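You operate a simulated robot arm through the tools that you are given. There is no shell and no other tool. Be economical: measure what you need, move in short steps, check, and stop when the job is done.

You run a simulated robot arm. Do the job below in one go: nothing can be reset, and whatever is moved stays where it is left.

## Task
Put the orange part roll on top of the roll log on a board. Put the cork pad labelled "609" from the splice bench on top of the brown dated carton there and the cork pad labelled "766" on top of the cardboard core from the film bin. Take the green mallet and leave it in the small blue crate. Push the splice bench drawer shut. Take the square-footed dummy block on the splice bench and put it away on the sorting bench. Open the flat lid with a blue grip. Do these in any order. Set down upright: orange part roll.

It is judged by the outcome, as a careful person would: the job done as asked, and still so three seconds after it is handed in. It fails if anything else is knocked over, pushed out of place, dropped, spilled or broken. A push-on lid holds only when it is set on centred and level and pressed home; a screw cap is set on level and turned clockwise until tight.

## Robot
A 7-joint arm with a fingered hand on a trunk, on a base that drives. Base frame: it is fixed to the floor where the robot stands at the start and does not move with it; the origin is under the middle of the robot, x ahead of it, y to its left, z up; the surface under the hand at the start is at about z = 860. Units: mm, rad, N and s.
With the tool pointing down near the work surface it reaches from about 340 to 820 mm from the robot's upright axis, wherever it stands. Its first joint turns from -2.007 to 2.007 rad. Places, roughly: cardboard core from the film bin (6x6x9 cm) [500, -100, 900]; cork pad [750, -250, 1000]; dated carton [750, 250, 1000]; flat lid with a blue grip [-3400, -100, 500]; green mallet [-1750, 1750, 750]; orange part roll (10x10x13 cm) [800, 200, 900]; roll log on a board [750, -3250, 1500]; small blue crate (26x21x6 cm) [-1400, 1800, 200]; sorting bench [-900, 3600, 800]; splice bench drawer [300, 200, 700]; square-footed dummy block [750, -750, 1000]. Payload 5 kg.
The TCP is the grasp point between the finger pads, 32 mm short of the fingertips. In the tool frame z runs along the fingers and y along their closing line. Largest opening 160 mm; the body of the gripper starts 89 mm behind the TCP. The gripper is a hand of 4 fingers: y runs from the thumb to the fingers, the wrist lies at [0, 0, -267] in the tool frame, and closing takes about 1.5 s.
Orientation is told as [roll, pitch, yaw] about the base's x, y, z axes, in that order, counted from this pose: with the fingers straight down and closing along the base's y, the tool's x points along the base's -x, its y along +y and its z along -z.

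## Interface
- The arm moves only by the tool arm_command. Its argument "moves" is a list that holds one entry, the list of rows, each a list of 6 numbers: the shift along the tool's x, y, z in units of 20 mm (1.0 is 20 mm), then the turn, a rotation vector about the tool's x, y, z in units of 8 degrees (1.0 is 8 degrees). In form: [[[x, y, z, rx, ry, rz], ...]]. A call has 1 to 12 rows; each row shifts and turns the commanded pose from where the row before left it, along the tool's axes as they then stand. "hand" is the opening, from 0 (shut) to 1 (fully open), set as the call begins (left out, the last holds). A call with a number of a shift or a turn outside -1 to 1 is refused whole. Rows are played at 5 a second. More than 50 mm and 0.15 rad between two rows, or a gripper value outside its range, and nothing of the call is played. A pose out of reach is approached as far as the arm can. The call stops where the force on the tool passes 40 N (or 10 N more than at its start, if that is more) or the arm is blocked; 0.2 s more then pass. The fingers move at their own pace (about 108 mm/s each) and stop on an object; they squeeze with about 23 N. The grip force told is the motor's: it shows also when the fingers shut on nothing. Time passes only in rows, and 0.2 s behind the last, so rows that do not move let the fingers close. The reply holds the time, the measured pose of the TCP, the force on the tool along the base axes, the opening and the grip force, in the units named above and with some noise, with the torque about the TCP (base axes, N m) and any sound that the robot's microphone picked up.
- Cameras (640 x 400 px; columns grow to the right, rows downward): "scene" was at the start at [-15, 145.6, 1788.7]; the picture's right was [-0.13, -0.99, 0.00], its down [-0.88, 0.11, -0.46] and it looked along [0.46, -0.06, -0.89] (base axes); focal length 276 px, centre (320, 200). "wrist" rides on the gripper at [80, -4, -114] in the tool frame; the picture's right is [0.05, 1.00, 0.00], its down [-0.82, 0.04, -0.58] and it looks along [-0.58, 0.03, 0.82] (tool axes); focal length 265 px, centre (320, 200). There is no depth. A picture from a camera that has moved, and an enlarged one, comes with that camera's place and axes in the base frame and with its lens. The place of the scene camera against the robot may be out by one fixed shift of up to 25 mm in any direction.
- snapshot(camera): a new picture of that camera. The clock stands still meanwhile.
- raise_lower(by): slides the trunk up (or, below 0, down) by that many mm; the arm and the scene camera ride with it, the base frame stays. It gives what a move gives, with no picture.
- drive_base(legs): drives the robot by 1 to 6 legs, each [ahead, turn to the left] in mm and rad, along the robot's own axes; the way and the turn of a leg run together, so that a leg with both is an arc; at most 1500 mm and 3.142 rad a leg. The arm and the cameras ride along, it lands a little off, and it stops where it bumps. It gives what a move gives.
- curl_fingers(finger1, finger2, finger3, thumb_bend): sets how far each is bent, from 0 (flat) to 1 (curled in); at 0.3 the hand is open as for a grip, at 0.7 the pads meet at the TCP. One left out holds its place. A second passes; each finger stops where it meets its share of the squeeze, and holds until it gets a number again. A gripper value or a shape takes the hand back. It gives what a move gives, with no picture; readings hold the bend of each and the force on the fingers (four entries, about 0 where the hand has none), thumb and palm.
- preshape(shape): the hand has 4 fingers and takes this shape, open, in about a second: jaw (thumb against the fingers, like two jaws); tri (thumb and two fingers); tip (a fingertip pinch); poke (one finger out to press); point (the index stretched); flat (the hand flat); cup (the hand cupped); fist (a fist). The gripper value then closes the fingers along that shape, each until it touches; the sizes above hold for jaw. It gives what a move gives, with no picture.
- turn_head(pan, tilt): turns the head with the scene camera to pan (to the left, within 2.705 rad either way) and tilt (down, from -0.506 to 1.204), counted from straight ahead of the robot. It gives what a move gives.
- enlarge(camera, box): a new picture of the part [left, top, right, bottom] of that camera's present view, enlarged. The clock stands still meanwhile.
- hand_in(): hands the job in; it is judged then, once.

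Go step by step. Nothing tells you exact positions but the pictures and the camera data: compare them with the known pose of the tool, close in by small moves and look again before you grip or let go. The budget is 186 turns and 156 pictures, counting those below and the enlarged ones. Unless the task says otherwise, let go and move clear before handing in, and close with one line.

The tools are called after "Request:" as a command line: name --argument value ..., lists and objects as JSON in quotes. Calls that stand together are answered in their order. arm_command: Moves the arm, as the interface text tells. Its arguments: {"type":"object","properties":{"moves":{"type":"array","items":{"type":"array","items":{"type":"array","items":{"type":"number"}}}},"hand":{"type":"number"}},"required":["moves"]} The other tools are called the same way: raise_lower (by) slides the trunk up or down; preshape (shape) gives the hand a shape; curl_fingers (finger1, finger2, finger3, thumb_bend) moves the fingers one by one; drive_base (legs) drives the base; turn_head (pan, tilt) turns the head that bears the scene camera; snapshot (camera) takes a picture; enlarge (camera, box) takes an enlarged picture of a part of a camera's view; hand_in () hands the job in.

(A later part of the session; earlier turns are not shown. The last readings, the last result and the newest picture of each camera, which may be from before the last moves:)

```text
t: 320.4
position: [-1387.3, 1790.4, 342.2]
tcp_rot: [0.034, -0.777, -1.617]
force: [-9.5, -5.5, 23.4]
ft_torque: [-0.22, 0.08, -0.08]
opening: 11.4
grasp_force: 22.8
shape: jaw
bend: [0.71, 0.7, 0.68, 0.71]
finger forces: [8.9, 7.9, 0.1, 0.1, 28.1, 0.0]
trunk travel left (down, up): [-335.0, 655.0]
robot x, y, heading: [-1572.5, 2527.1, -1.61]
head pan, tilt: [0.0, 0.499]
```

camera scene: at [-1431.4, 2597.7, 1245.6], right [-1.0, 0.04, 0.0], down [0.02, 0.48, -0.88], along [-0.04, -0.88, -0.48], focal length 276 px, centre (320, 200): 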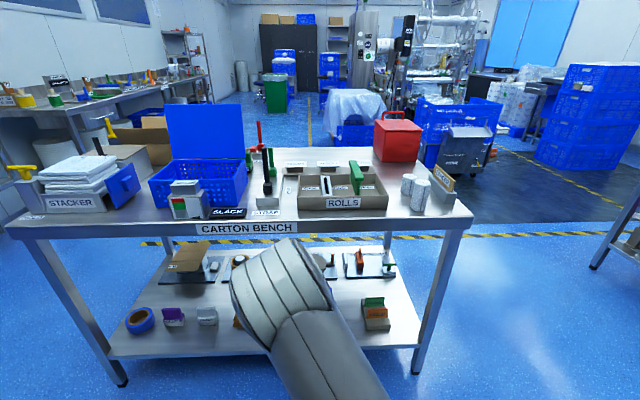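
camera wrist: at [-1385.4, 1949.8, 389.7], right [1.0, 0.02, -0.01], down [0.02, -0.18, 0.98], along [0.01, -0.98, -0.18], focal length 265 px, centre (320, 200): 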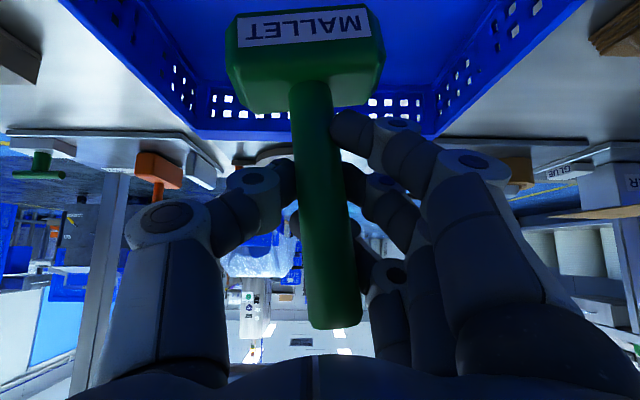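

Contact with the crate floor. I open the hand.

Request:
arm_command --moves '[[[-0.08, 0, -0.08, 0, 0, 0], [0, 0, 0, 0, 0, 0], [0, 0, 0, 0, 0, 0], [0, 0, 0, 0, 0, 0], [0, 0, 0, 0, 0, 0], [0, 0, 0, 0, 0, 0]]]' --hand 0.8

Request:
snapshot --camera "wrist"

```text
t: 321.9
position: [-1384.6, 1792.7, 342.0]
tcp_rot: [0.03, -0.772, -1.615]
force: [-0.2, 0.7, -0.1]
ft_torque: [0.01, 0.03, 0.04]
opening: 127.6
grasp_force: 0.0
shape: jaw
bend: [0.59, 0.59, 0.59, 0.55]
finger forces: [0.0, 0.1, 0.0, 0.1, 0.0, 0.1]
trunk travel left (down, up): [-335.0, 655.0]
robot x, y, heading: [-1574.0, 2524.8, -1.613]
head pan, tilt: [0.0, 0.499]
```

```text
46 pictures are left
camera wrist: at [-1386.7, 1929.9, 366.4], right [1.0, 0.02, -0.01], down [0.02, -0.18, 0.98], along [0.02, -0.98, -0.18], focal length 265 px, centre (320, 200)
```

wrist: 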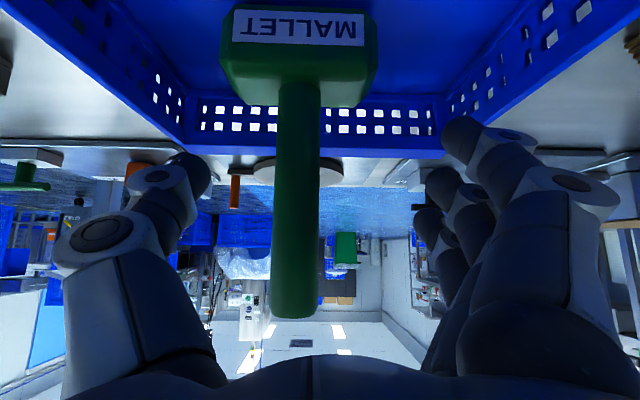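

The mallet stands upright in the crate. I back straight out and check.

Request:
drive_base --legs '[[-330, 0]]'

Request:
snapshot --camera "wrist"

Request:
raise_lower --by 400

Request:
turn_head --pan -0.9 --tilt 0.4

Request:
snapshot --camera "scene"

```text
t: 324.1
position: [-1368.7, 2131.2, 341.2]
tcp_rot: [0.032, -0.772, -1.608]
force: [0.8, -1.0, -0.6]
ft_torque: [0.01, 0.01, -0.02]
opening: 127.9
grasp_force: 0.0
shape: jaw
bend: [0.59, 0.59, 0.59, 0.55]
finger forces: [0.0, 0.0, 0.0, 0.0, 0.0, 0.1]
trunk travel left (down, up): [-335.0, 655.0]
robot x, y, heading: [-1558.2, 2865.2, -1.606]
head pan, tilt: [0.0, 0.499]
```

```text
45 pictures are left
camera wrist: at [-1370.8, 2267.4, 366.4], right [1.0, 0.02, -0.01], down [0.02, -0.18, 0.98], along [0.02, -0.98, -0.18], focal length 265 px, centre (320, 200)
```

wrist: 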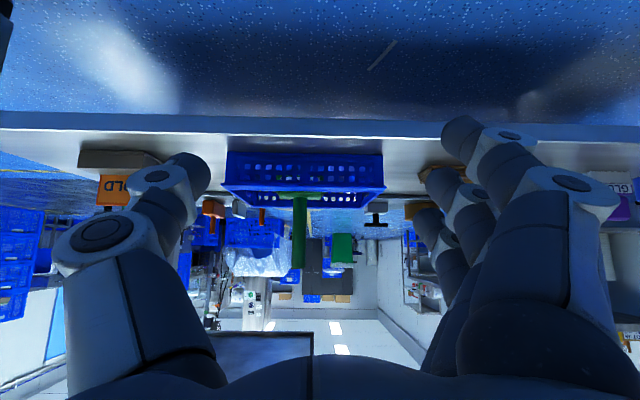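

```text
t: 327.9
position: [-1368.1, 2129.9, 741.1]
tcp_rot: [0.032, -0.771, -1.608]
force: [-0.3, 0.3, 0.3]
ft_torque: [-0.02, 0.01, -0.02]
opening: 127.9
grasp_force: 0.1
shape: jaw
bend: [0.59, 0.59, 0.59, 0.55]
finger forces: [0.0, 0.1, 0.1, 0.1, 0.1, 0.0]
trunk travel left (down, up): [-735.0, 255.0]
robot x, y, heading: [-1557.6, 2863.3, -1.606]
head pan, tilt: [0.0, 0.499]
```

```text
t: 329.1
position: [-1368.5, 2129.9, 740.6]
tcp_rot: [0.031, -0.773, -1.608]
force: [0.2, 0.5, -0.5]
ft_torque: [0.02, -0.02, -0.01]
opening: 127.9
grasp_force: 0.0
shape: jaw
bend: [0.59, 0.59, 0.59, 0.55]
finger forces: [0.0, 0.0, 0.1, 0.0, 0.1, 0.1]
trunk travel left (down, up): [-735.0, 255.0]
robot x, y, heading: [-1560.0, 2863.5, -1.609]
head pan, tilt: [-0.901, 0.4]
```

```text
44 pictures are left
camera scene: at [-1493.9, 2860.6, 1654.8], right [-0.59, 0.81, 0.0], down [0.31, 0.23, -0.92], along [-0.74, -0.55, -0.39], focal length 276 px, centre (320, 200)
```

scene: 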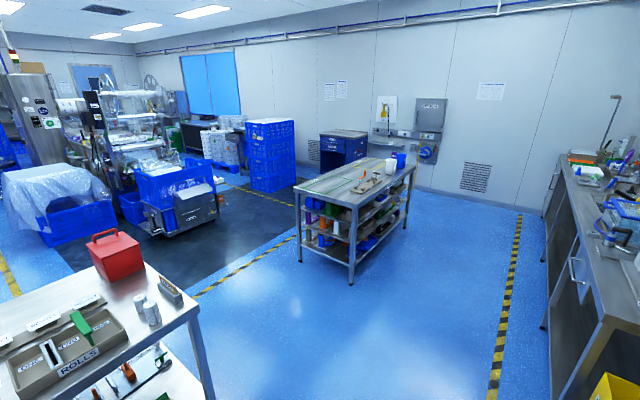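

The mallet stands in the crate. Now I look for the flat lid with the blue grip near the cart.

Request:
enlarge --camera "scene" --box '[110, 130, 330, 260]'

```text
2.91 times, centred on (220, 195) of scene
camera zoom: at [-1493.9, 2860.6, 1654.8], right [-0.59, 0.81, 0.0], down [0.31, 0.23, -0.92], along [-0.74, -0.55, -0.39], focal length 803 px, centre (611, 214)
```

zoom: 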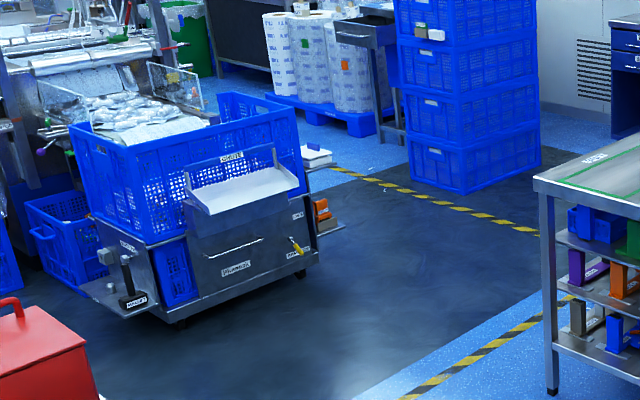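

The lid with the blue grip is on a small shelf at the cart's far end, about (-3430, -190, 500). I drive round toward it through the gap.

Request:
raise_lower --by 250

Request:
drive_base --legs '[[0, -0.834], [1336, 0], [0, 0.4], [900, 0]]'

Request:
turn_head --pan 0.1 --tilt 0.55

Request:
snapshot --camera "scene"

```text
t: 331.7
position: [-1367.9, 2129.4, 990.6]
tcp_rot: [0.029, -0.772, -1.609]
force: [0.1, 0.2, -0.3]
ft_torque: [0.0, -0.01, 0.0]
opening: 127.7
grasp_force: 0.0
shape: jaw
bend: [0.59, 0.59, 0.59, 0.55]
finger forces: [0.1, 0.0, 0.0, 0.0, 0.0, 0.0]
trunk travel left (down, up): [-985.0, 5.0]
robot x, y, heading: [-1561.5, 2862.7, -1.605]
head pan, tilt: [-0.901, 0.4]
```

```text
t: 345.1
position: [-3062.2, 614.8, 991.9]
tcp_rot: [0.03, -0.772, -2.078]
force: [0.3, -1.5, -0.1]
ft_torque: [0.03, 0.03, -0.04]
opening: 128.0
grasp_force: 0.1
shape: jaw
bend: [0.59, 0.59, 0.59, 0.55]
finger forces: [0.1, 0.0, 0.0, 0.1, 0.1, 0.0]
trunk travel left (down, up): [-985.0, 5.0]
robot x, y, heading: [-2897.6, 1353.5, -2.081]
head pan, tilt: [-0.901, 0.4]
stopped in leg 4: the robot was blocked; the commanded pose is now the measured one
```

```text
t: 346.4
position: [-3061.6, 614.7, 991.0]
tcp_rot: [0.03, -0.772, -2.078]
force: [-0.7, -0.3, -0.2]
ft_torque: [-0.03, 0.02, -0.01]
opening: 128.0
grasp_force: 0.0
shape: jaw
bend: [0.59, 0.59, 0.59, 0.55]
finger forces: [0.0, 0.0, 0.1, 0.0, 0.0, 0.0]
trunk travel left (down, up): [-985.0, 5.0]
robot x, y, heading: [-2895.6, 1355.5, -2.079]
head pan, tilt: [0.099, 0.55]
```

```text
42 pictures are left
camera scene: at [-2784.1, 1245.0, 1891.1], right [-0.92, 0.4, 0.0], down [0.21, 0.48, -0.85], along [-0.34, -0.78, -0.52], focal length 276 px, centre (320, 200)
```

scene: 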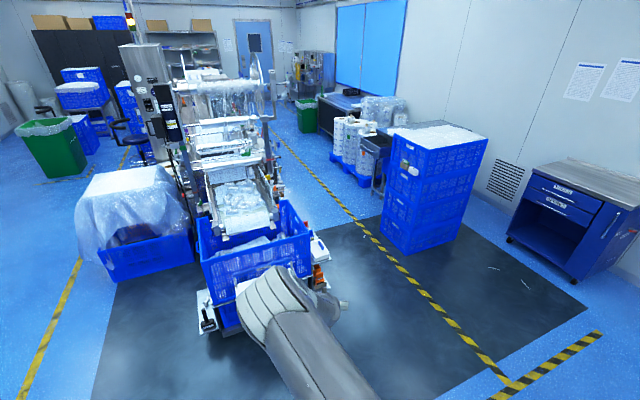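

I was blocked, probably by the table on my right. I check there and look at the lid.

Request:
turn_head --pan -1.3 --tilt 0.8

Request:
snapshot --camera "scene"

```text
t: 347.9
position: [-3060.8, 616.4, 991.3]
tcp_rot: [0.028, -0.77, -2.075]
force: [0.1, 0.8, 0.5]
ft_torque: [0.01, -0.02, 0.01]
opening: 127.8
grasp_force: 0.1
shape: jaw
bend: [0.59, 0.59, 0.59, 0.55]
finger forces: [0.0, 0.0, 0.0, 0.1, 0.0, 0.1]
trunk travel left (down, up): [-985.0, 5.0]
robot x, y, heading: [-2898.0, 1357.4, -2.089]
head pan, tilt: [-1.3, 0.799]
```

```text
41 pictures are left
camera scene: at [-2826.3, 1346.6, 1869.7], right [0.24, 0.97, 0.0], down [0.7, -0.17, -0.7], along [-0.68, 0.17, -0.72], focal length 276 px, centre (320, 200)
```

scene: 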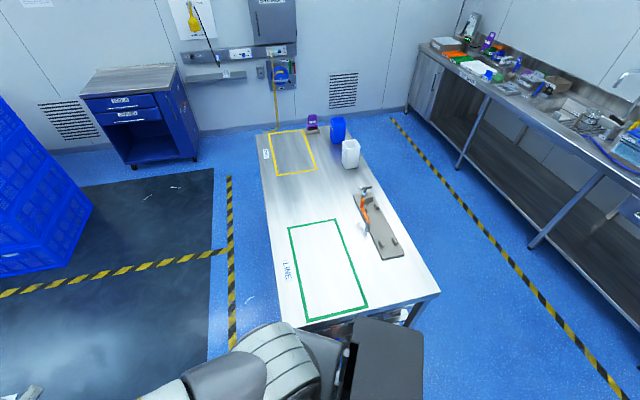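

The table is untouched apart from contact. I fold the arm in pointing down, back off a little and drive round toward the lid.

Request:
arm_command --moves '[[[0, 0, 0, 0, 0.9375, 0], [0, 0, 0, 0, 0.9375, 0], [0, 0, 0, 0, 0.9375, 0], [0, 0, 0, 0, 0.9375, 0], [0, 0, 0, 0, 0.9375, 0], [0, 0, 0, 0, 0.9375, 0], [0, 0, 0, 0, 0, 0]]]'

Request:
arm_command --moves '[[[1, -0.5, -0.5, 0, 0, 0], [1, -0.5, -0.5, 0, 0, 0], [1, -0.5, -0.5, 0, 0, 0], [1, -0.5, -0.5, 0, 0, 0], [1, -0.5, -0.5, 0, 0, 0], [1, -0.5, -0.5, 0, 0, 0], [1, -0.5, -0.5, 0, 0, 0], [1, -0.5, -0.5, 0, 0, 0], [1, -0.5, -0.5, 0, 0, 0], [1, -0.5, -0.5, 0, 0, 0], [1, -0.5, -0.5, 0, 0, 0], [1, -0.5, -0.5, 0, 0, 0]]]'

Request:
drive_base --legs '[[-120, 0], [0, 0.6], [700, 0], [0, -1.0]]'

Request:
turn_head --pan 0.1 --tilt 0.6

Request:
snapshot --camera "scene"

```text
t: 349.5
position: [-3061.7, 616.2, 992.3]
tcp_rot: [0.02, 0.014, -2.057]
force: [0.9, -0.9, -0.3]
ft_torque: [-0.01, 0.02, -0.03]
opening: 127.6
grasp_force: 0.0
shape: jaw
bend: [0.59, 0.59, 0.59, 0.55]
finger forces: [0.1, 0.0, 0.0, 0.0, 0.1, 0.1]
trunk travel left (down, up): [-985.0, 5.0]
robot x, y, heading: [-2897.2, 1354.9, -2.084]
head pan, tilt: [-1.3, 0.799]
```

```text
t: 352.1
position: [-3055.7, 884.3, 1113.2]
tcp_rot: [0.021, 0.015, -2.056]
force: [-0.5, -0.4, 0.7]
ft_torque: [0.0, 0.0, -0.03]
opening: 128.0
grasp_force: 0.0
shape: jaw
bend: [0.59, 0.59, 0.59, 0.55]
finger forces: [0.0, 0.1, 0.0, 0.1, 0.0, 0.0]
trunk travel left (down, up): [-985.0, 5.0]
robot x, y, heading: [-2893.4, 1357.3, -2.089]
head pan, tilt: [-1.3, 0.799]
```

```text
t: 360.8
position: [-3110.7, 405.3, 1111.9]
tcp_rot: [0.021, 0.014, -2.449]
force: [-1.1, -0.1, -0.1]
ft_torque: [0.0, 0.02, 0.03]
opening: 127.9
grasp_force: 0.0
shape: jaw
bend: [0.59, 0.59, 0.59, 0.55]
finger forces: [0.0, 0.0, 0.0, 0.1, 0.0, 0.0]
trunk travel left (down, up): [-985.0, 5.0]
robot x, y, heading: [-2782.9, 781.3, -2.478]
head pan, tilt: [-1.3, 0.799]
```

```text
t: 362.3
position: [-3110.5, 405.3, 1112.3]
tcp_rot: [0.022, 0.013, -2.448]
force: [-0.2, -0.3, -0.7]
ft_torque: [0.03, -0.01, -0.03]
opening: 127.9
grasp_force: 0.1
shape: jaw
bend: [0.59, 0.59, 0.59, 0.55]
finger forces: [0.0, 0.0, 0.0, 0.0, 0.0, 0.0]
trunk travel left (down, up): [-985.0, 5.0]
robot x, y, heading: [-2780.9, 779.2, -2.477]
head pan, tilt: [0.099, 0.6]
```

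```text
40 pictures are left
camera scene: at [-2721.2, 630.3, 1886.6], right [-0.69, 0.72, 0.0], down [0.41, 0.39, -0.82], along [-0.59, -0.57, -0.57], focal length 276 px, centre (320, 200)
```

scene: 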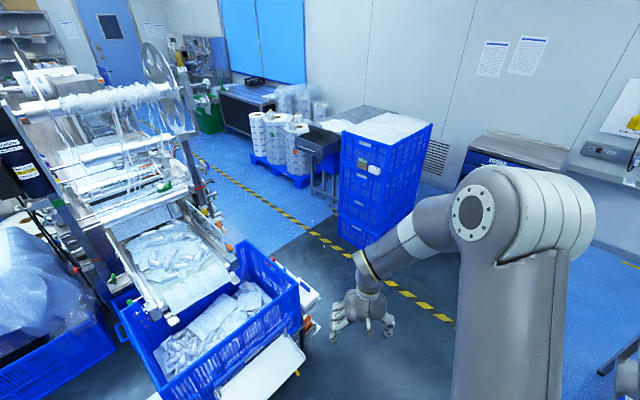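

Request:
enlarge --camera "scene" --box '[240, 240, 350, 360]'

```text
3.33 times, centred on (295, 300) of scene
camera zoom: at [-2721.2, 630.3, 1886.6], right [-0.69, 0.72, 0.0], down [0.41, 0.39, -0.82], along [-0.59, -0.57, -0.57], focal length 920 px, centre (403, -133)
```

zoom: 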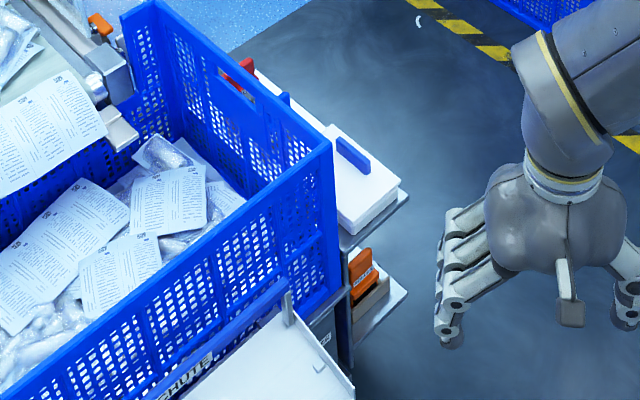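

The lid is a white plate with a blue grip bar on a white box on the cart's side shelf, around (-3421, -176, 520). I drive to stand in front of it facing it.

Request:
drive_base --legs '[[0, -0.241], [679, 0], [0, 1.147]]'

Request:
arm_command --moves '[[[0, 0, 1, 0, 0, 0], [0, 0, 1, 0, 0, 0], [0, 0, 1, 0, 0, 0], [0, 0, 1, 0, 0, 0], [0, 0, 1, 0, 0, 0], [0, 0, 1, 0, 0, 0]]]'

Request:
snapshot --camera "wrist"

Request:
turn_head --pan 0.1 --tilt 0.8

Request:
snapshot --camera "scene"

```text
t: 369.8
position: [-3305.6, 12.8, 1112.4]
tcp_rot: [0.02, 0.015, -1.535]
force: [-0.4, 0.0, -0.3]
ft_torque: [-0.01, 0.01, 0.03]
opening: 127.8
grasp_force: 0.0
shape: jaw
bend: [0.59, 0.59, 0.59, 0.55]
finger forces: [0.0, 0.0, 0.0, 0.0, 0.1, 0.1]
trunk travel left (down, up): [-985.0, 5.0]
robot x, y, heading: [-3401.0, 504.3, -1.565]
head pan, tilt: [0.099, 0.6]
```

```text
t: 371.2
position: [-3303.1, 16.4, 993.0]
tcp_rot: [0.021, 0.014, -1.536]
force: [0.7, -0.4, 0.1]
ft_torque: [0.0, 0.0, -0.01]
opening: 128.0
grasp_force: 0.0
shape: jaw
bend: [0.59, 0.59, 0.59, 0.55]
finger forces: [0.0, 0.1, 0.0, 0.0, 0.1, 0.0]
trunk travel left (down, up): [-985.0, 5.0]
robot x, y, heading: [-3399.9, 501.8, -1.562]
head pan, tilt: [0.099, 0.6]
```

```text
38 pictures are left
camera wrist: at [-3310.7, 95.8, 1107.1], right [1.0, 0.09, 0.02], down [0.06, -0.82, 0.57], along [0.07, -0.56, -0.82], focal length 265 px, centre (320, 200)
```

wrist: 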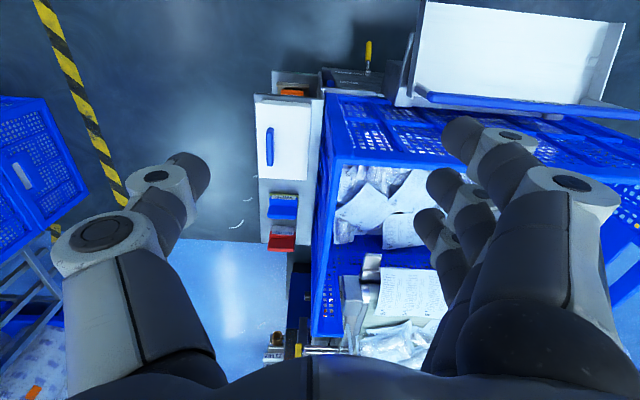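

```text
t: 371.9
position: [-3302.9, 17.4, 993.9]
tcp_rot: [0.021, 0.014, -1.535]
force: [-0.4, -0.1, 0.6]
ft_torque: [0.01, 0.01, 0.01]
opening: 127.9
grasp_force: 0.1
shape: jaw
bend: [0.59, 0.59, 0.59, 0.55]
finger forces: [0.0, 0.0, 0.0, 0.0, 0.1, 0.0]
trunk travel left (down, up): [-985.0, 5.0]
robot x, y, heading: [-3403.0, 501.3, -1.563]
head pan, tilt: [0.099, 0.799]
```

```text
37 pictures are left
camera scene: at [-3254.4, 480.3, 1869.8], right [-0.99, -0.11, 0.0], down [-0.08, 0.71, -0.7], along [0.07, -0.69, -0.72], focal length 276 px, centre (320, 200)
```

scene: 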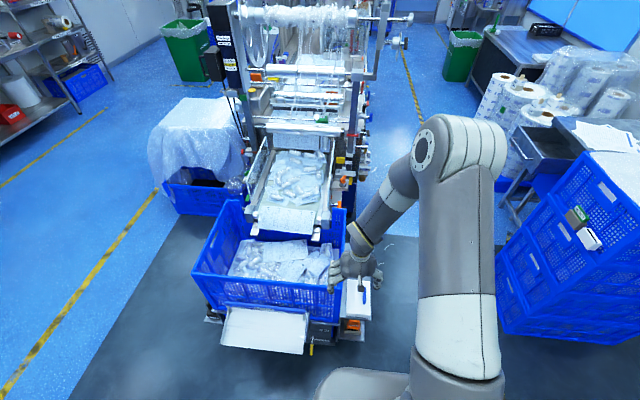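

Request:
enlarge --camera "wrist" --box '[230, 60, 350, 260]'

Request:
enlarge --camera "scene" --box '[310, 240, 410, 360]'

```text
2.00 times, centred on (290, 160) of wrist
camera zoom: at [-3311.0, 96.2, 1107.6], right [1.0, 0.09, 0.02], down [0.06, -0.82, 0.57], along [0.07, -0.56, -0.82], focal length 531 px, centre (380, 280)
```

zoom: 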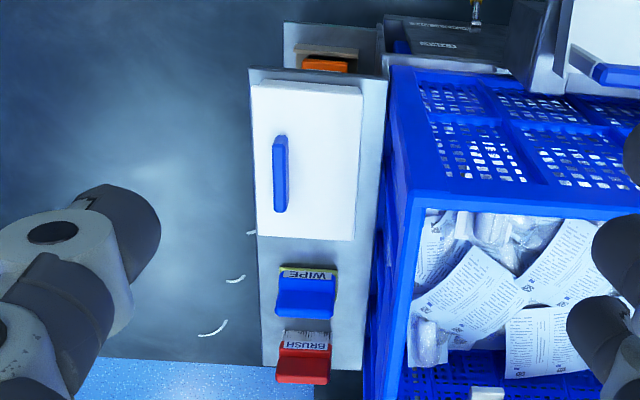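

```text
3.33 times, centred on (360, 300) of scene
camera zoom: at [-3254.4, 480.3, 1869.8], right [-0.99, -0.11, 0.0], down [-0.08, 0.71, -0.7], along [0.07, -0.69, -0.72], focal length 920 px, centre (187, -133)
```

zoom: 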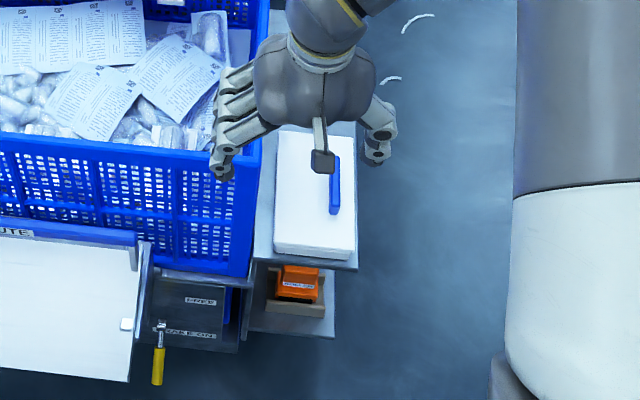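

The lid's fin-like grip runs along y near the -x edge, so its hinge is probably on the cart side. I move closer above it to measure its place and height.

Request:
arm_command --moves '[[[-0.6, -0.65, 0.9, 0, 0, 0], [-0.6, -0.65, 0.9, 0, 0, 0], [-0.6, -0.65, 0.9, 0, 0, 0], [-0.6, -0.65, 0.9, 0, 0, 0], [-0.6, -0.65, 0.9, 0, 0, 0], [-0.6, -0.65, 0.9, 0, 0, 0], [-0.6, -0.65, 0.9, 0, 0, 0], [-0.6, -0.65, 0.9, 0, 0, 0], [0, 0, 0, 0, 0, 0]]]'

Request:
enlarge --camera "wrist" --box '[180, 0, 480, 240]'

```text
t: 373.9
position: [-3398.2, -82.8, 843.6]
tcp_rot: [0.022, 0.014, -1.536]
force: [1.2, 0.2, -0.1]
ft_torque: [-0.05, 0.02, -0.01]
opening: 128.0
grasp_force: 0.1
shape: jaw
bend: [0.59, 0.59, 0.59, 0.55]
finger forces: [0.0, 0.1, 0.1, 0.0, 0.0, 0.1]
trunk travel left (down, up): [-985.0, 5.0]
robot x, y, heading: [-3403.7, 503.6, -1.563]
head pan, tilt: [0.099, 0.799]
```

```text
1.67 times, centred on (330, 120) of wrist
camera zoom: at [-3407.3, -3.2, 958.3], right [1.0, 0.09, 0.02], down [0.06, -0.82, 0.57], along [0.07, -0.56, -0.82], focal length 442 px, centre (303, 333)
```

zoom: 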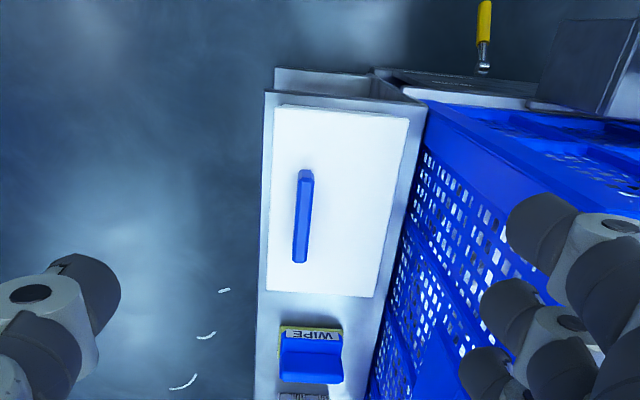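

Lid: x -3415…-3302, y -233…-55, top z≈547; fin at x≈-3386, y -102…-187, about 22 mm high; hinge presumably on the cart side. I plan to straddle the free edge: fingers push the fin toward +x and up, thumb follows underneath. I position the hand and lower the trunk.

Request:
arm_command --moves '[[[-1, -0.7, 0, 0, 0, 0], [-1, -0.7, 0, 0, 0, 0], [-1, -0.7, 0, 0, 0, 0], [0, 0, 0, 0, 0, 0], [0, 0, 0, 0, 0, 0]]]' --hand 0.4

Request:
raise_lower --by -200

Request:
snapshot --camera "wrist"

Request:
turn_head --pan 0.1 --tilt 0.7

Request:
enlarge --camera "scene" --box '[290, 200, 430, 340]'

```text
t: 375.1
position: [-3439.8, -142.9, 842.5]
tcp_rot: [0.02, 0.014, -1.536]
force: [-0.1, 0.0, -0.2]
ft_torque: [-0.01, 0.0, -0.01]
opening: 64.7
grasp_force: 0.0
shape: jaw
bend: [0.73, 0.73, 0.73, 0.7]
finger forces: [0.0, 0.1, 0.0, 0.0, 0.1, 0.0]
trunk travel left (down, up): [-985.0, 5.0]
robot x, y, heading: [-3401.8, 504.6, -1.563]
head pan, tilt: [0.099, 0.799]
```

```text
t: 377.3
position: [-3439.5, -142.9, 643.9]
tcp_rot: [0.02, 0.012, -1.534]
force: [0.1, 0.6, -0.2]
ft_torque: [0.01, 0.01, -0.02]
opening: 64.9
grasp_force: 0.0
shape: jaw
bend: [0.73, 0.73, 0.73, 0.7]
finger forces: [0.0, 0.0, 0.0, 0.0, 0.1, 0.1]
trunk travel left (down, up): [-785.0, 205.0]
robot x, y, heading: [-3403.6, 501.6, -1.565]
head pan, tilt: [0.099, 0.799]
```

```text
33 pictures are left
camera wrist: at [-3448.8, -63.8, 757.3], right [1.0, 0.09, 0.02], down [0.06, -0.82, 0.57], along [0.07, -0.56, -0.82], focal length 265 px, centre (320, 200)
```

wrist: 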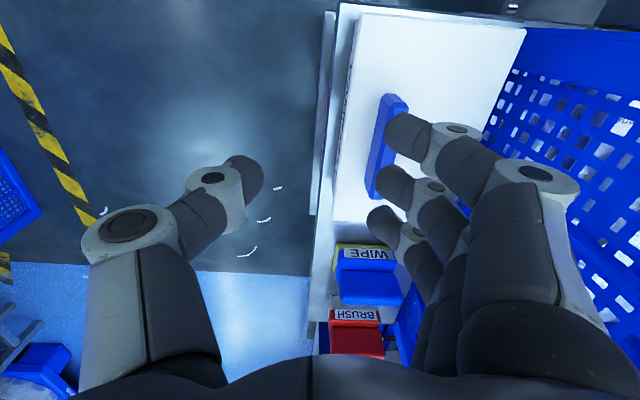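

```text
t: 378.0
position: [-3440.3, -143.4, 642.5]
tcp_rot: [0.02, 0.014, -1.535]
force: [0.0, -0.6, -0.3]
ft_torque: [0.01, 0.0, -0.02]
opening: 64.6
grasp_force: 0.0
shape: jaw
bend: [0.73, 0.73, 0.73, 0.7]
finger forces: [0.1, 0.0, 0.1, 0.1, 0.1, 0.0]
trunk travel left (down, up): [-785.0, 205.0]
robot x, y, heading: [-3399.8, 502.8, -1.565]
head pan, tilt: [0.099, 0.7]
```

```text
2.86 times, centred on (360, 270) of scene
camera zoom: at [-3254.1, 476.2, 1677.9], right [-0.99, -0.11, 0.0], down [-0.07, 0.64, -0.76], along [0.08, -0.76, -0.64], focal length 789 px, centre (206, 0)
```

zoom: 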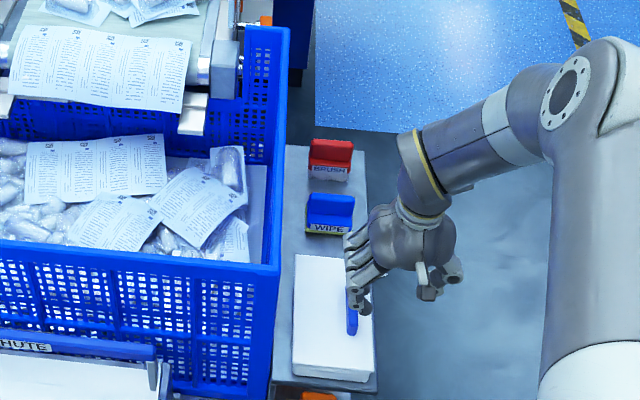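

The bent fingers slope over the fin, so I'll open the hand fully (fingers then hang straight) and shift left so the finger backs come against the fin; the thumb stays outside the free edge.

Request:
arm_command --moves '[[[0, -1, 0, 0, 0, 0], [0, -1, 0, 0, 0, 0], [0, -1, 0, 0, 0, 0], [0, -0.3, 0, 0, 0, 0], [0, 0, 0, 0, 0, 0], [0, 0, 0, 0, 0, 0]]]' --hand 1

Request:
raise_lower --by -48

Request:
snapshot --camera "wrist"

Request:
enlarge --camera "scene" --box '[310, 220, 430, 340]'

```text
t: 379.4
position: [-3505.2, -146.7, 641.3]
tcp_rot: [0.021, 0.015, -1.536]
force: [-0.4, -0.3, -0.3]
ft_torque: [-0.01, 0.04, -0.03]
opening: 160.0
grasp_force: 0.0
shape: jaw
bend: [0.3, 0.3, 0.3, 0.3]
finger forces: [0.0, 0.0, 0.1, 0.0, 0.1, 0.1]
trunk travel left (down, up): [-785.0, 205.0]
robot x, y, heading: [-3396.7, 504.4, -1.563]
head pan, tilt: [0.099, 0.7]
```

```text
t: 380.3
position: [-3504.0, -145.8, 593.5]
tcp_rot: [0.021, 0.014, -1.534]
force: [-0.2, 0.5, 0.1]
ft_torque: [0.01, -0.01, 0.02]
opening: 160.0
grasp_force: 0.0
shape: jaw
bend: [0.3, 0.3, 0.3, 0.3]
finger forces: [0.1, 0.0, 0.0, 0.0, 0.1, 0.1]
trunk travel left (down, up): [-737.0, 253.0]
robot x, y, heading: [-3398.9, 501.9, -1.561]
head pan, tilt: [0.099, 0.7]
```

```text
31 pictures are left
camera wrist: at [-3514.1, -66.7, 708.0], right [1.0, 0.09, 0.02], down [0.06, -0.82, 0.57], along [0.07, -0.56, -0.82], focal length 265 px, centre (320, 200)
```

wrist: 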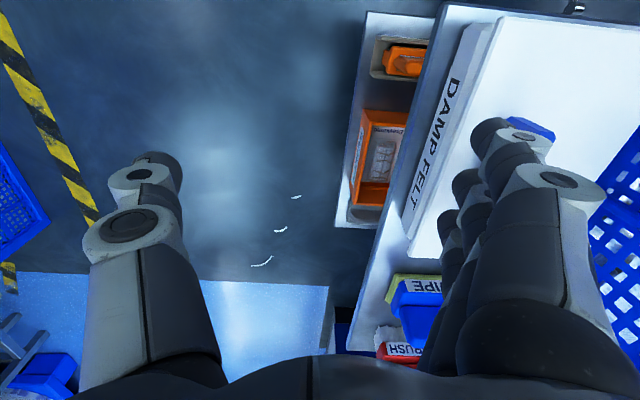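

```text
3.33 times, centred on (370, 280) of scene
camera zoom: at [-3254.1, 476.4, 1630.0], right [-0.99, -0.11, 0.0], down [-0.07, 0.64, -0.77], along [0.08, -0.76, -0.64], focal length 920 px, centre (153, -67)
```

zoom: 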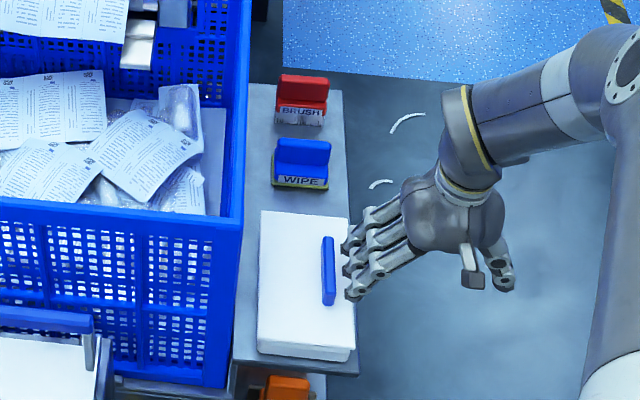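

The box side reads "DAMP FELT" toward -x, so the hinge is on the cart side. The fingertips are about 10 mm from the fin; I move in until contact.

Request:
arm_command --moves '[[[0, 0.25, 0, 0, 0, 0], [0, 0.25, 0, 0, 0, 0], [0, 0, 0, 0, 0, 0]]]'

Request:
arm_command --moves '[[[0, 0.2, 0, 0, 0, 0], [0, 0, 0, 0, 0, 0]]]'

Request:
enlarge --camera "scene" --box '[330, 250, 390, 310]'

```text
t: 381.1
position: [-3496.1, -145.5, 593.1]
tcp_rot: [0.022, 0.014, -1.536]
force: [0.0, -0.2, -0.7]
ft_torque: [-0.02, 0.0, -0.01]
opening: 159.9
grasp_force: 0.1
shape: jaw
bend: [0.3, 0.3, 0.3, 0.3]
finger forces: [0.0, 0.0, 0.5, 0.1, 0.0, 0.0]
trunk travel left (down, up): [-737.0, 253.0]
robot x, y, heading: [-3400.4, 503.5, -1.564]
head pan, tilt: [0.099, 0.7]
```

```text
t: 381.7
position: [-3493.9, -144.6, 594.5]
tcp_rot: [0.021, 0.012, -1.538]
force: [-6.0, -1.0, 2.8]
ft_torque: [-0.05, -0.08, -0.08]
opening: 159.8
grasp_force: 0.1
shape: jaw
bend: [0.31, 0.31, 0.32, 0.3]
finger forces: [1.4, 2.1, 2.9, 0.0, 0.1, 0.0]
trunk travel left (down, up): [-737.0, 253.0]
robot x, y, heading: [-3402.2, 501.7, -1.56]
head pan, tilt: [0.099, 0.7]
```

```text
6.67 times, centred on (360, 280) of scene
camera zoom: at [-3254.6, 476.3, 1630.0], right [-0.99, -0.11, 0.0], down [-0.07, 0.64, -0.77], along [0.08, -0.76, -0.64], focal length 1840 px, centre (53, -333)
```

zoom: 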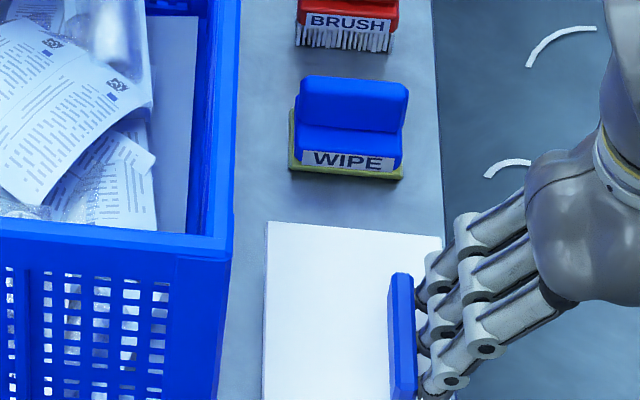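

The three fingers touch the fin. I push a few mm further to see if the lid starts to rise.

Request:
arm_command --moves '[[[0, 0.2, 0, 0, 0, 0], [0, 0.2, 0, 0, 0, 0], [0, 0, 0, 0, 0, 0]]]'

Request:
enlarge --camera "scene" --box '[330, 250, 390, 310]'

```text
t: 382.5
position: [-3486.5, -144.6, 594.5]
tcp_rot: [0.02, 0.012, -1.538]
force: [-21.2, 0.4, 7.6]
ft_torque: [0.04, -0.18, 0.09]
opening: 158.9
grasp_force: 0.1
shape: jaw
bend: [0.34, 0.35, 0.35, 0.3]
finger forces: [6.4, 7.1, 7.7, 0.1, 0.0, 0.0]
trunk travel left (down, up): [-737.0, 253.0]
robot x, y, heading: [-3399.1, 501.2, -1.562]
head pan, tilt: [0.099, 0.7]
```

```text
6.67 times, centred on (360, 280) of scene
camera zoom: at [-3255.8, 476.8, 1630.2], right [-0.99, -0.11, 0.0], down [-0.07, 0.64, -0.77], along [0.08, -0.76, -0.64], focal length 1840 px, centre (53, -333)
```

zoom: 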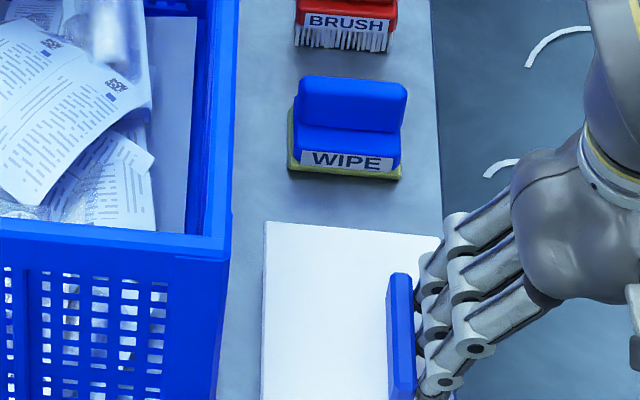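

No rise by pushing alone, but with this push friction should lift the fin; I follow the opening arc upward for about 20°.

Request:
arm_command --moves '[[[0, 0.1, -0.39, 0, 0, 0], [0, 0.1, -0.39, 0, 0, 0], [0, 0.16, -0.37, 0, 0, 0], [0, 0.16, -0.37, 0, 0, 0]]]'

Request:
enlarge --camera "scene" --box '[330, 240, 400, 310]'

```text
t: 383.5
position: [-3476.0, -145.5, 624.6]
tcp_rot: [0.021, 0.012, -1.536]
force: [-19.4, 3.6, -2.2]
ft_torque: [0.12, 0.76, -0.08]
opening: 158.7
grasp_force: 0.0
shape: jaw
bend: [0.3, 0.38, 0.39, 0.3]
finger forces: [0.1, 8.4, 10.8, 0.0, 0.0, 0.0]
trunk travel left (down, up): [-737.0, 253.0]
robot x, y, heading: [-3402.4, 500.5, -1.563]
head pan, tilt: [0.099, 0.7]
```

```text
5.71 times, centred on (365, 275) of scene
camera zoom: at [-3256.0, 476.3, 1630.1], right [-0.99, -0.11, 0.0], down [-0.07, 0.64, -0.77], along [0.08, -0.76, -0.64], focal length 1577 px, centre (63, -229)
```

zoom: 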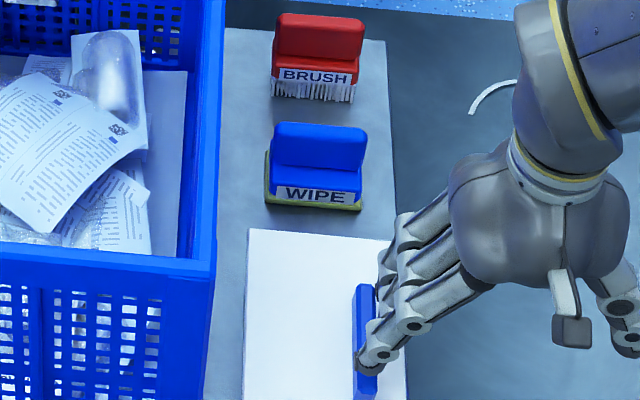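

The lid did not move and one finger slipped onto the fin, so I clear off and instead pinch the fin between thumb and fingers.

Request:
arm_command --moves '[[[0, -1, -0.5, 0, 0, 0], [0, -0.5, -1, 0, 0, 0], [0, 0, -1, 0, 0, 0], [0, 0, -1, 0, 0, 0], [0, 0, 0, 0, 0, 0], [0, 0, 0, 0, 0, 0]]]' --hand 1

Request:
arm_command --moves '[[[0, 1, 0, 0, 0, 0], [0, 1, 0, 0, 0, 0], [0, 1, 0, 0, 0, 0], [0, 1, 0, 0, 0, 0], [0, 1, 0, 0, 0, 0], [0, 0.9, 0, 0, 0, 0], [0, 0, 0, 0, 0, 0], [0, 0, 0, 0, 0, 0]]]' --hand 0.45

Request:
snapshot --camera "wrist"

```text
t: 384.9
position: [-3506.5, -146.5, 694.3]
tcp_rot: [0.022, 0.013, -1.535]
force: [-1.0, 0.2, 0.1]
ft_torque: [0.01, 0.04, -0.01]
opening: 159.9
grasp_force: 0.1
shape: jaw
bend: [0.3, 0.3, 0.3, 0.3]
finger forces: [0.0, 0.0, 0.0, 0.0, 0.0, 0.0]
trunk travel left (down, up): [-737.0, 253.0]
robot x, y, heading: [-3399.2, 502.9, -1.561]
head pan, tilt: [0.099, 0.7]
```

```text
t: 386.7
position: [-3385.3, -143.5, 695.7]
tcp_rot: [0.021, 0.016, -1.536]
force: [0.7, 0.2, -0.5]
ft_torque: [0.01, 0.03, 0.0]
opening: 73.3
grasp_force: 0.1
shape: jaw
bend: [0.73, 0.73, 0.73, 0.7]
finger forces: [0.0, 0.0, 0.0, 0.0, 0.0, 0.0]
trunk travel left (down, up): [-737.0, 253.0]
robot x, y, heading: [-3399.8, 502.1, -1.568]
head pan, tilt: [0.099, 0.7]
```

```text
26 pictures are left
camera wrist: at [-3395.0, -65.3, 810.2], right [1.0, 0.09, 0.02], down [0.06, -0.82, 0.57], along [0.07, -0.56, -0.82], focal length 265 px, centre (320, 200)
```

wrist: 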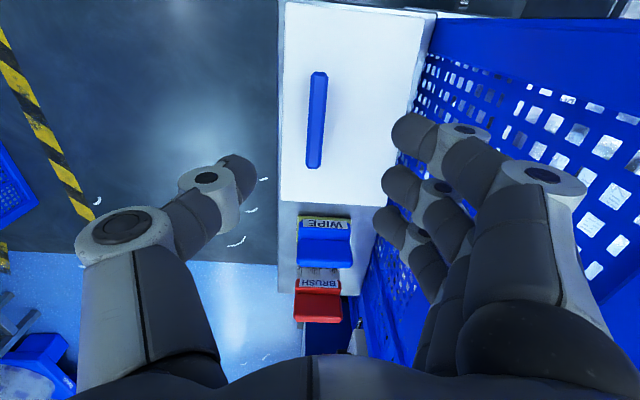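

The fin lies right under the hand centre. I lower over it and pinch.

Request:
raise_lower --by -110

Request:
arm_command --moves '[[[0, 0, 0, 0, 0, 0], [0, 0, 0, 0, 0, 0], [0, 0, 0, 0, 0, 0], [0, 0, 0, 0, 0, 0], [0, 0, 0, 0, 0, 0], [0, 0, 0, 0, 0, 0], [0, 0, 0, 0, 0, 0]]]' --hand 0.0

Request:
snapshot --camera "wrist"

```text
t: 388.1
position: [-3385.4, -144.2, 585.8]
tcp_rot: [0.02, 0.013, -1.536]
force: [-0.2, -0.7, 1.0]
ft_torque: [0.0, 0.0, -0.03]
opening: 72.7
grasp_force: 0.1
shape: jaw
bend: [0.73, 0.73, 0.73, 0.7]
finger forces: [0.0, 0.1, 0.0, 0.0, 0.0, 0.0]
trunk travel left (down, up): [-627.0, 363.0]
robot x, y, heading: [-3400.8, 505.9, -1.565]
head pan, tilt: [0.099, 0.7]
```

```text
t: 389.7
position: [-3385.9, -143.9, 586.3]
tcp_rot: [0.02, 0.015, -1.536]
force: [0.8, 0.3, -0.4]
ft_torque: [0.0, -0.09, 0.02]
opening: 9.1
grasp_force: 23.2
shape: jaw
bend: [0.71, 0.71, 0.71, 0.7]
finger forces: [7.0, 7.0, 6.8, 0.0, 20.0, 0.0]
trunk travel left (down, up): [-627.0, 363.0]
robot x, y, heading: [-3404.8, 503.6, -1.565]
head pan, tilt: [0.099, 0.7]
```

```text
25 pictures are left
camera wrist: at [-3395.0, -65.2, 700.1], right [1.0, 0.09, 0.02], down [0.06, -0.82, 0.57], along [0.07, -0.56, -0.82], focal length 265 px, centre (320, 200)
```

wrist: 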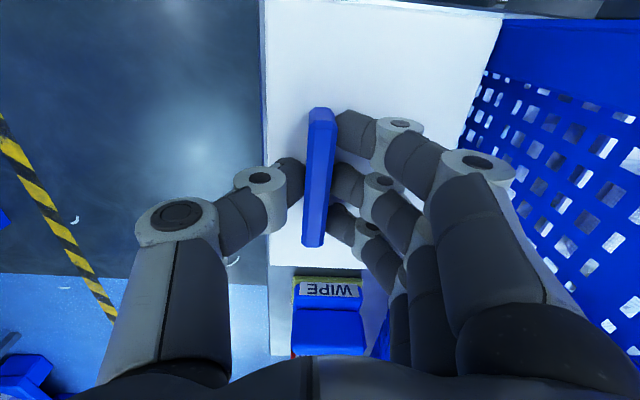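

A firm pinch on the fin. I lift a little to feel how the lid moves.

Request:
arm_command --moves '[[[0, 0, -0.2, 0, 0, 0], [0, 0, -0.2, 0, 0, 0], [0, 0, 0, 0, 0, 0]]]'

Request:
snapshot --camera "wrist"

```text
t: 390.5
position: [-3385.6, -143.5, 591.7]
tcp_rot: [0.021, 0.017, -1.537]
force: [3.8, 13.0, -9.2]
ft_torque: [-0.12, -0.23, 0.11]
opening: 9.0
grasp_force: 23.2
shape: jaw
bend: [0.71, 0.7, 0.71, 0.7]
finger forces: [5.7, 5.8, 13.8, 0.0, 17.7, 0.0]
trunk travel left (down, up): [-627.0, 363.0]
robot x, y, heading: [-3403.8, 501.8, -1.561]
head pan, tilt: [0.099, 0.7]
```

```text
24 pictures are left
camera wrist: at [-3394.9, -64.7, 706.8], right [1.0, 0.09, 0.02], down [0.06, -0.82, 0.56], along [0.07, -0.56, -0.83], focal length 265 px, centre (320, 200)
```

wrist: 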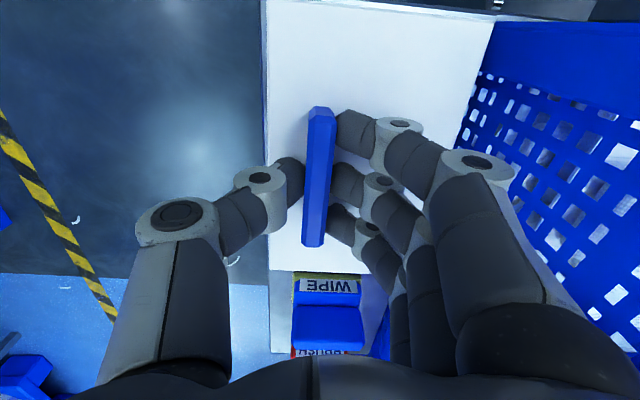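

Request:
enlarge --camera "scene" --box '[320, 230, 400, 320]'

Request:
enlarge --camera "wrist" --box '[240, 0, 520, 310]'

```text
4.44 times, centred on (360, 275) of scene
camera zoom: at [-3254.0, 476.4, 1519.8], right [-0.99, -0.11, 0.0], down [-0.07, 0.64, -0.76], along [0.08, -0.76, -0.64], focal length 1227 px, centre (142, -133)
```

zoom: 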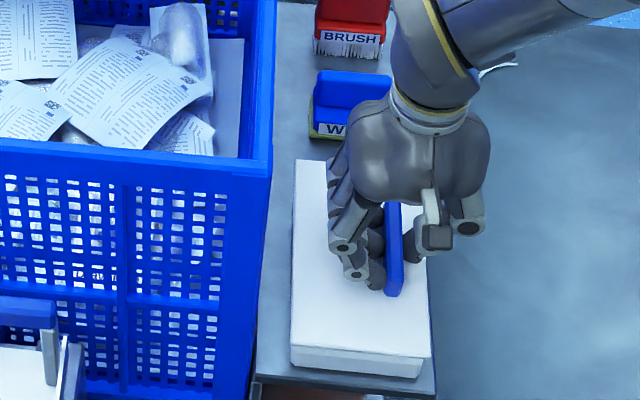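

```text
1.29 times, centred on (380, 155) of wrist
camera zoom: at [-3394.9, -64.7, 706.8], right [1.0, 0.09, 0.02], down [0.06, -0.82, 0.56], along [0.07, -0.56, -0.83], focal length 342 px, centre (243, 258)
```

zoom: 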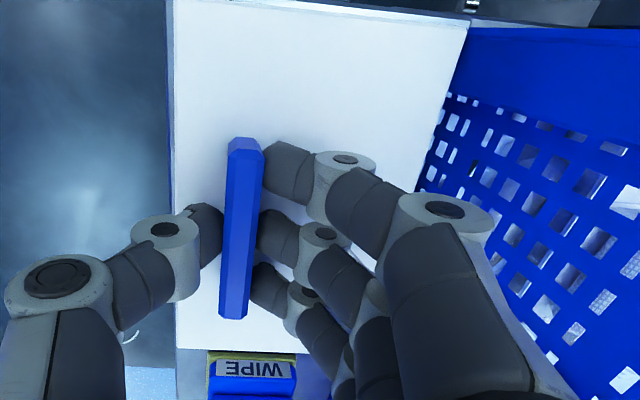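

Request:
arm_command --moves '[[[0, 0.13, -0.14, 0.42, 0, 0], [0, 0.13, -0.14, 0.42, 0, 0], [0, 0.13, -0.14, 0.42, 0, 0], [0, 0, 0, 0, 0, 0]]]'

Request:
enlarge --camera "scene" --box '[320, 230, 400, 320]'

```text
t: 391.5
position: [-3380.8, -142.7, 601.8]
tcp_rot: [-0.155, 0.019, -1.538]
force: [-7.4, 21.8, -13.7]
ft_torque: [0.16, -0.18, -0.07]
opening: 7.1
grasp_force: 23.4
shape: jaw
bend: [0.71, 0.71, 0.72, 0.7]
finger forces: [4.3, 4.3, 13.3, 0.1, 23.9, 0.1]
trunk travel left (down, up): [-627.0, 363.0]
robot x, y, heading: [-3401.6, 498.7, -1.563]
head pan, tilt: [0.099, 0.7]
```

```text
4.44 times, centred on (360, 275) of scene
camera zoom: at [-3254.6, 476.4, 1519.9], right [-0.99, -0.11, 0.0], down [-0.07, 0.64, -0.77], along [0.08, -0.76, -0.64], focal length 1227 px, centre (142, -133)
```

zoom: 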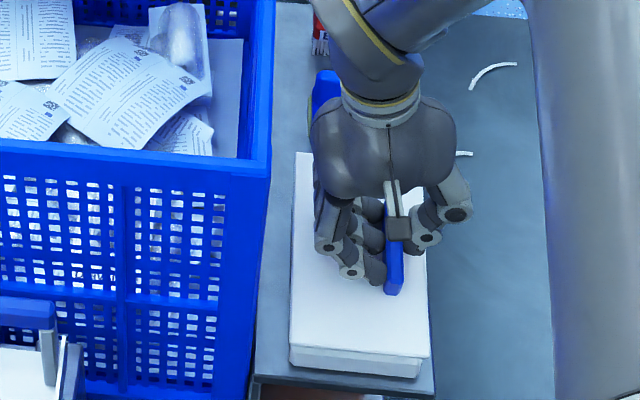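

The lid's back edge rises and the front edge stays: the hinge is along the front (robot side). The lid opens toward me, so I put it down, back the robot 150 mm for room, and grip again.

Request:
arm_command --moves '[[[0, -0.1, 0.26, -0.42, 0, 0], [0, -0.1, 0.26, -0.42, 0, 0], [0, -0.1, 0.26, -0.42, 0, 0], [0, 0, 0, 0, 0, 0]]]'

Request:
arm_command --moves '[[[0, 0, 0, 0, 0, 0], [0, 0, 0, 0, 0, 0], [0, 0, 0, 0, 0, 0], [0, 0, 0, 0, 0, 0]]]' --hand 0.45

Request:
raise_lower --by 110

Request:
drive_base --legs '[[-150, 0]]'

Request:
arm_command --moves '[[[-1, 0, 0, 0, 0, 0], [-1, 0, 0, 0, 0, 0], [-1, 0, 0, 0, 0, 0], [-1, 0, 0, 0, 0, 0], [-1, 0, 0, 0, 0, 0], [-1, 0, 0, 0, 0, 0], [-1, 0, 0, 0, 0, 0], [-0.5, 0, 0, 0, 0, 0], [0, 0, 0, 0, 0, 0]]]'

Request:
snapshot --camera "wrist"

```text
t: 392.5
position: [-3385.3, -147.0, 588.3]
tcp_rot: [0.025, 0.008, -1.534]
force: [0.5, 0.2, 4.4]
ft_torque: [0.43, -0.03, -0.19]
opening: 8.8
grasp_force: 23.2
shape: jaw
bend: [0.72, 0.71, 0.7, 0.7]
finger forces: [10.6, 7.5, 6.3, 0.0, 22.7, 0.0]
trunk travel left (down, up): [-627.0, 363.0]
robot x, y, heading: [-3398.0, 501.2, -1.564]
head pan, tilt: [0.099, 0.7]
```

```text
t: 393.5
position: [-3385.7, -144.9, 587.6]
tcp_rot: [0.021, 0.014, -1.536]
force: [0.7, -0.2, 0.6]
ft_torque: [-0.01, 0.02, 0.05]
opening: 71.5
grasp_force: 0.1
shape: jaw
bend: [0.73, 0.73, 0.73, 0.7]
finger forces: [0.0, 0.0, 0.1, 0.0, 0.0, 0.1]
trunk travel left (down, up): [-627.0, 363.0]
robot x, y, heading: [-3401.5, 499.7, -1.562]
head pan, tilt: [0.099, 0.7]
```

```text
t: 394.9
position: [-3385.5, -144.8, 697.1]
tcp_rot: [0.021, 0.015, -1.537]
force: [0.8, 0.0, -0.3]
ft_torque: [-0.01, 0.02, 0.04]
opening: 71.6
grasp_force: 0.1
shape: jaw
bend: [0.73, 0.73, 0.73, 0.7]
finger forces: [0.0, 0.0, 0.1, 0.0, 0.0, 0.0]
trunk travel left (down, up): [-737.0, 253.0]
robot x, y, heading: [-3402.6, 505.2, -1.56]
head pan, tilt: [0.099, 0.7]
```

```text
t: 396.3
position: [-3388.0, 5.6, 698.3]
tcp_rot: [0.021, 0.012, -1.537]
force: [0.3, 0.2, 0.0]
ft_torque: [0.01, -0.04, 0.0]
opening: 71.5
grasp_force: 0.0
shape: jaw
bend: [0.73, 0.73, 0.73, 0.7]
finger forces: [0.0, 0.1, 0.1, 0.0, 0.0, 0.0]
trunk travel left (down, up): [-737.0, 253.0]
robot x, y, heading: [-3396.9, 654.6, -1.561]
head pan, tilt: [0.099, 0.7]
```

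```text
t: 398.3
position: [-3381.9, -143.3, 696.0]
tcp_rot: [0.022, 0.014, -1.54]
force: [0.3, -0.1, 0.1]
ft_torque: [-0.01, 0.02, -0.02]
opening: 71.6
grasp_force: 0.0
shape: jaw
bend: [0.73, 0.73, 0.73, 0.7]
finger forces: [0.0, 0.1, 0.0, 0.1, 0.0, 0.1]
trunk travel left (down, up): [-737.0, 253.0]
robot x, y, heading: [-3403.5, 648.5, -1.561]
head pan, tilt: [0.099, 0.7]
```

```text
20 pictures are left
camera wrist: at [-3391.3, -64.5, 810.1], right [1.0, 0.09, 0.02], down [0.06, -0.82, 0.57], along [0.07, -0.56, -0.82], focal length 265 px, centre (320, 200)
```

wrist: 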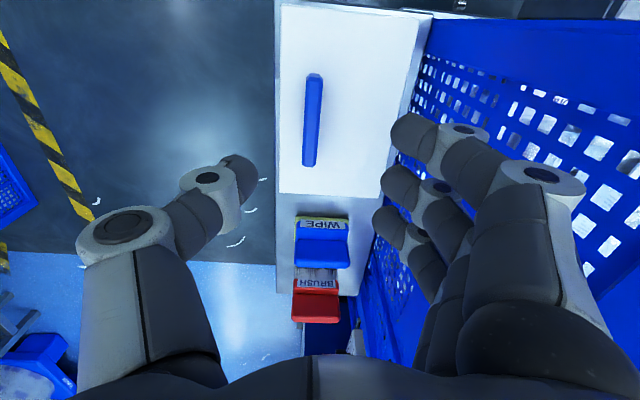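

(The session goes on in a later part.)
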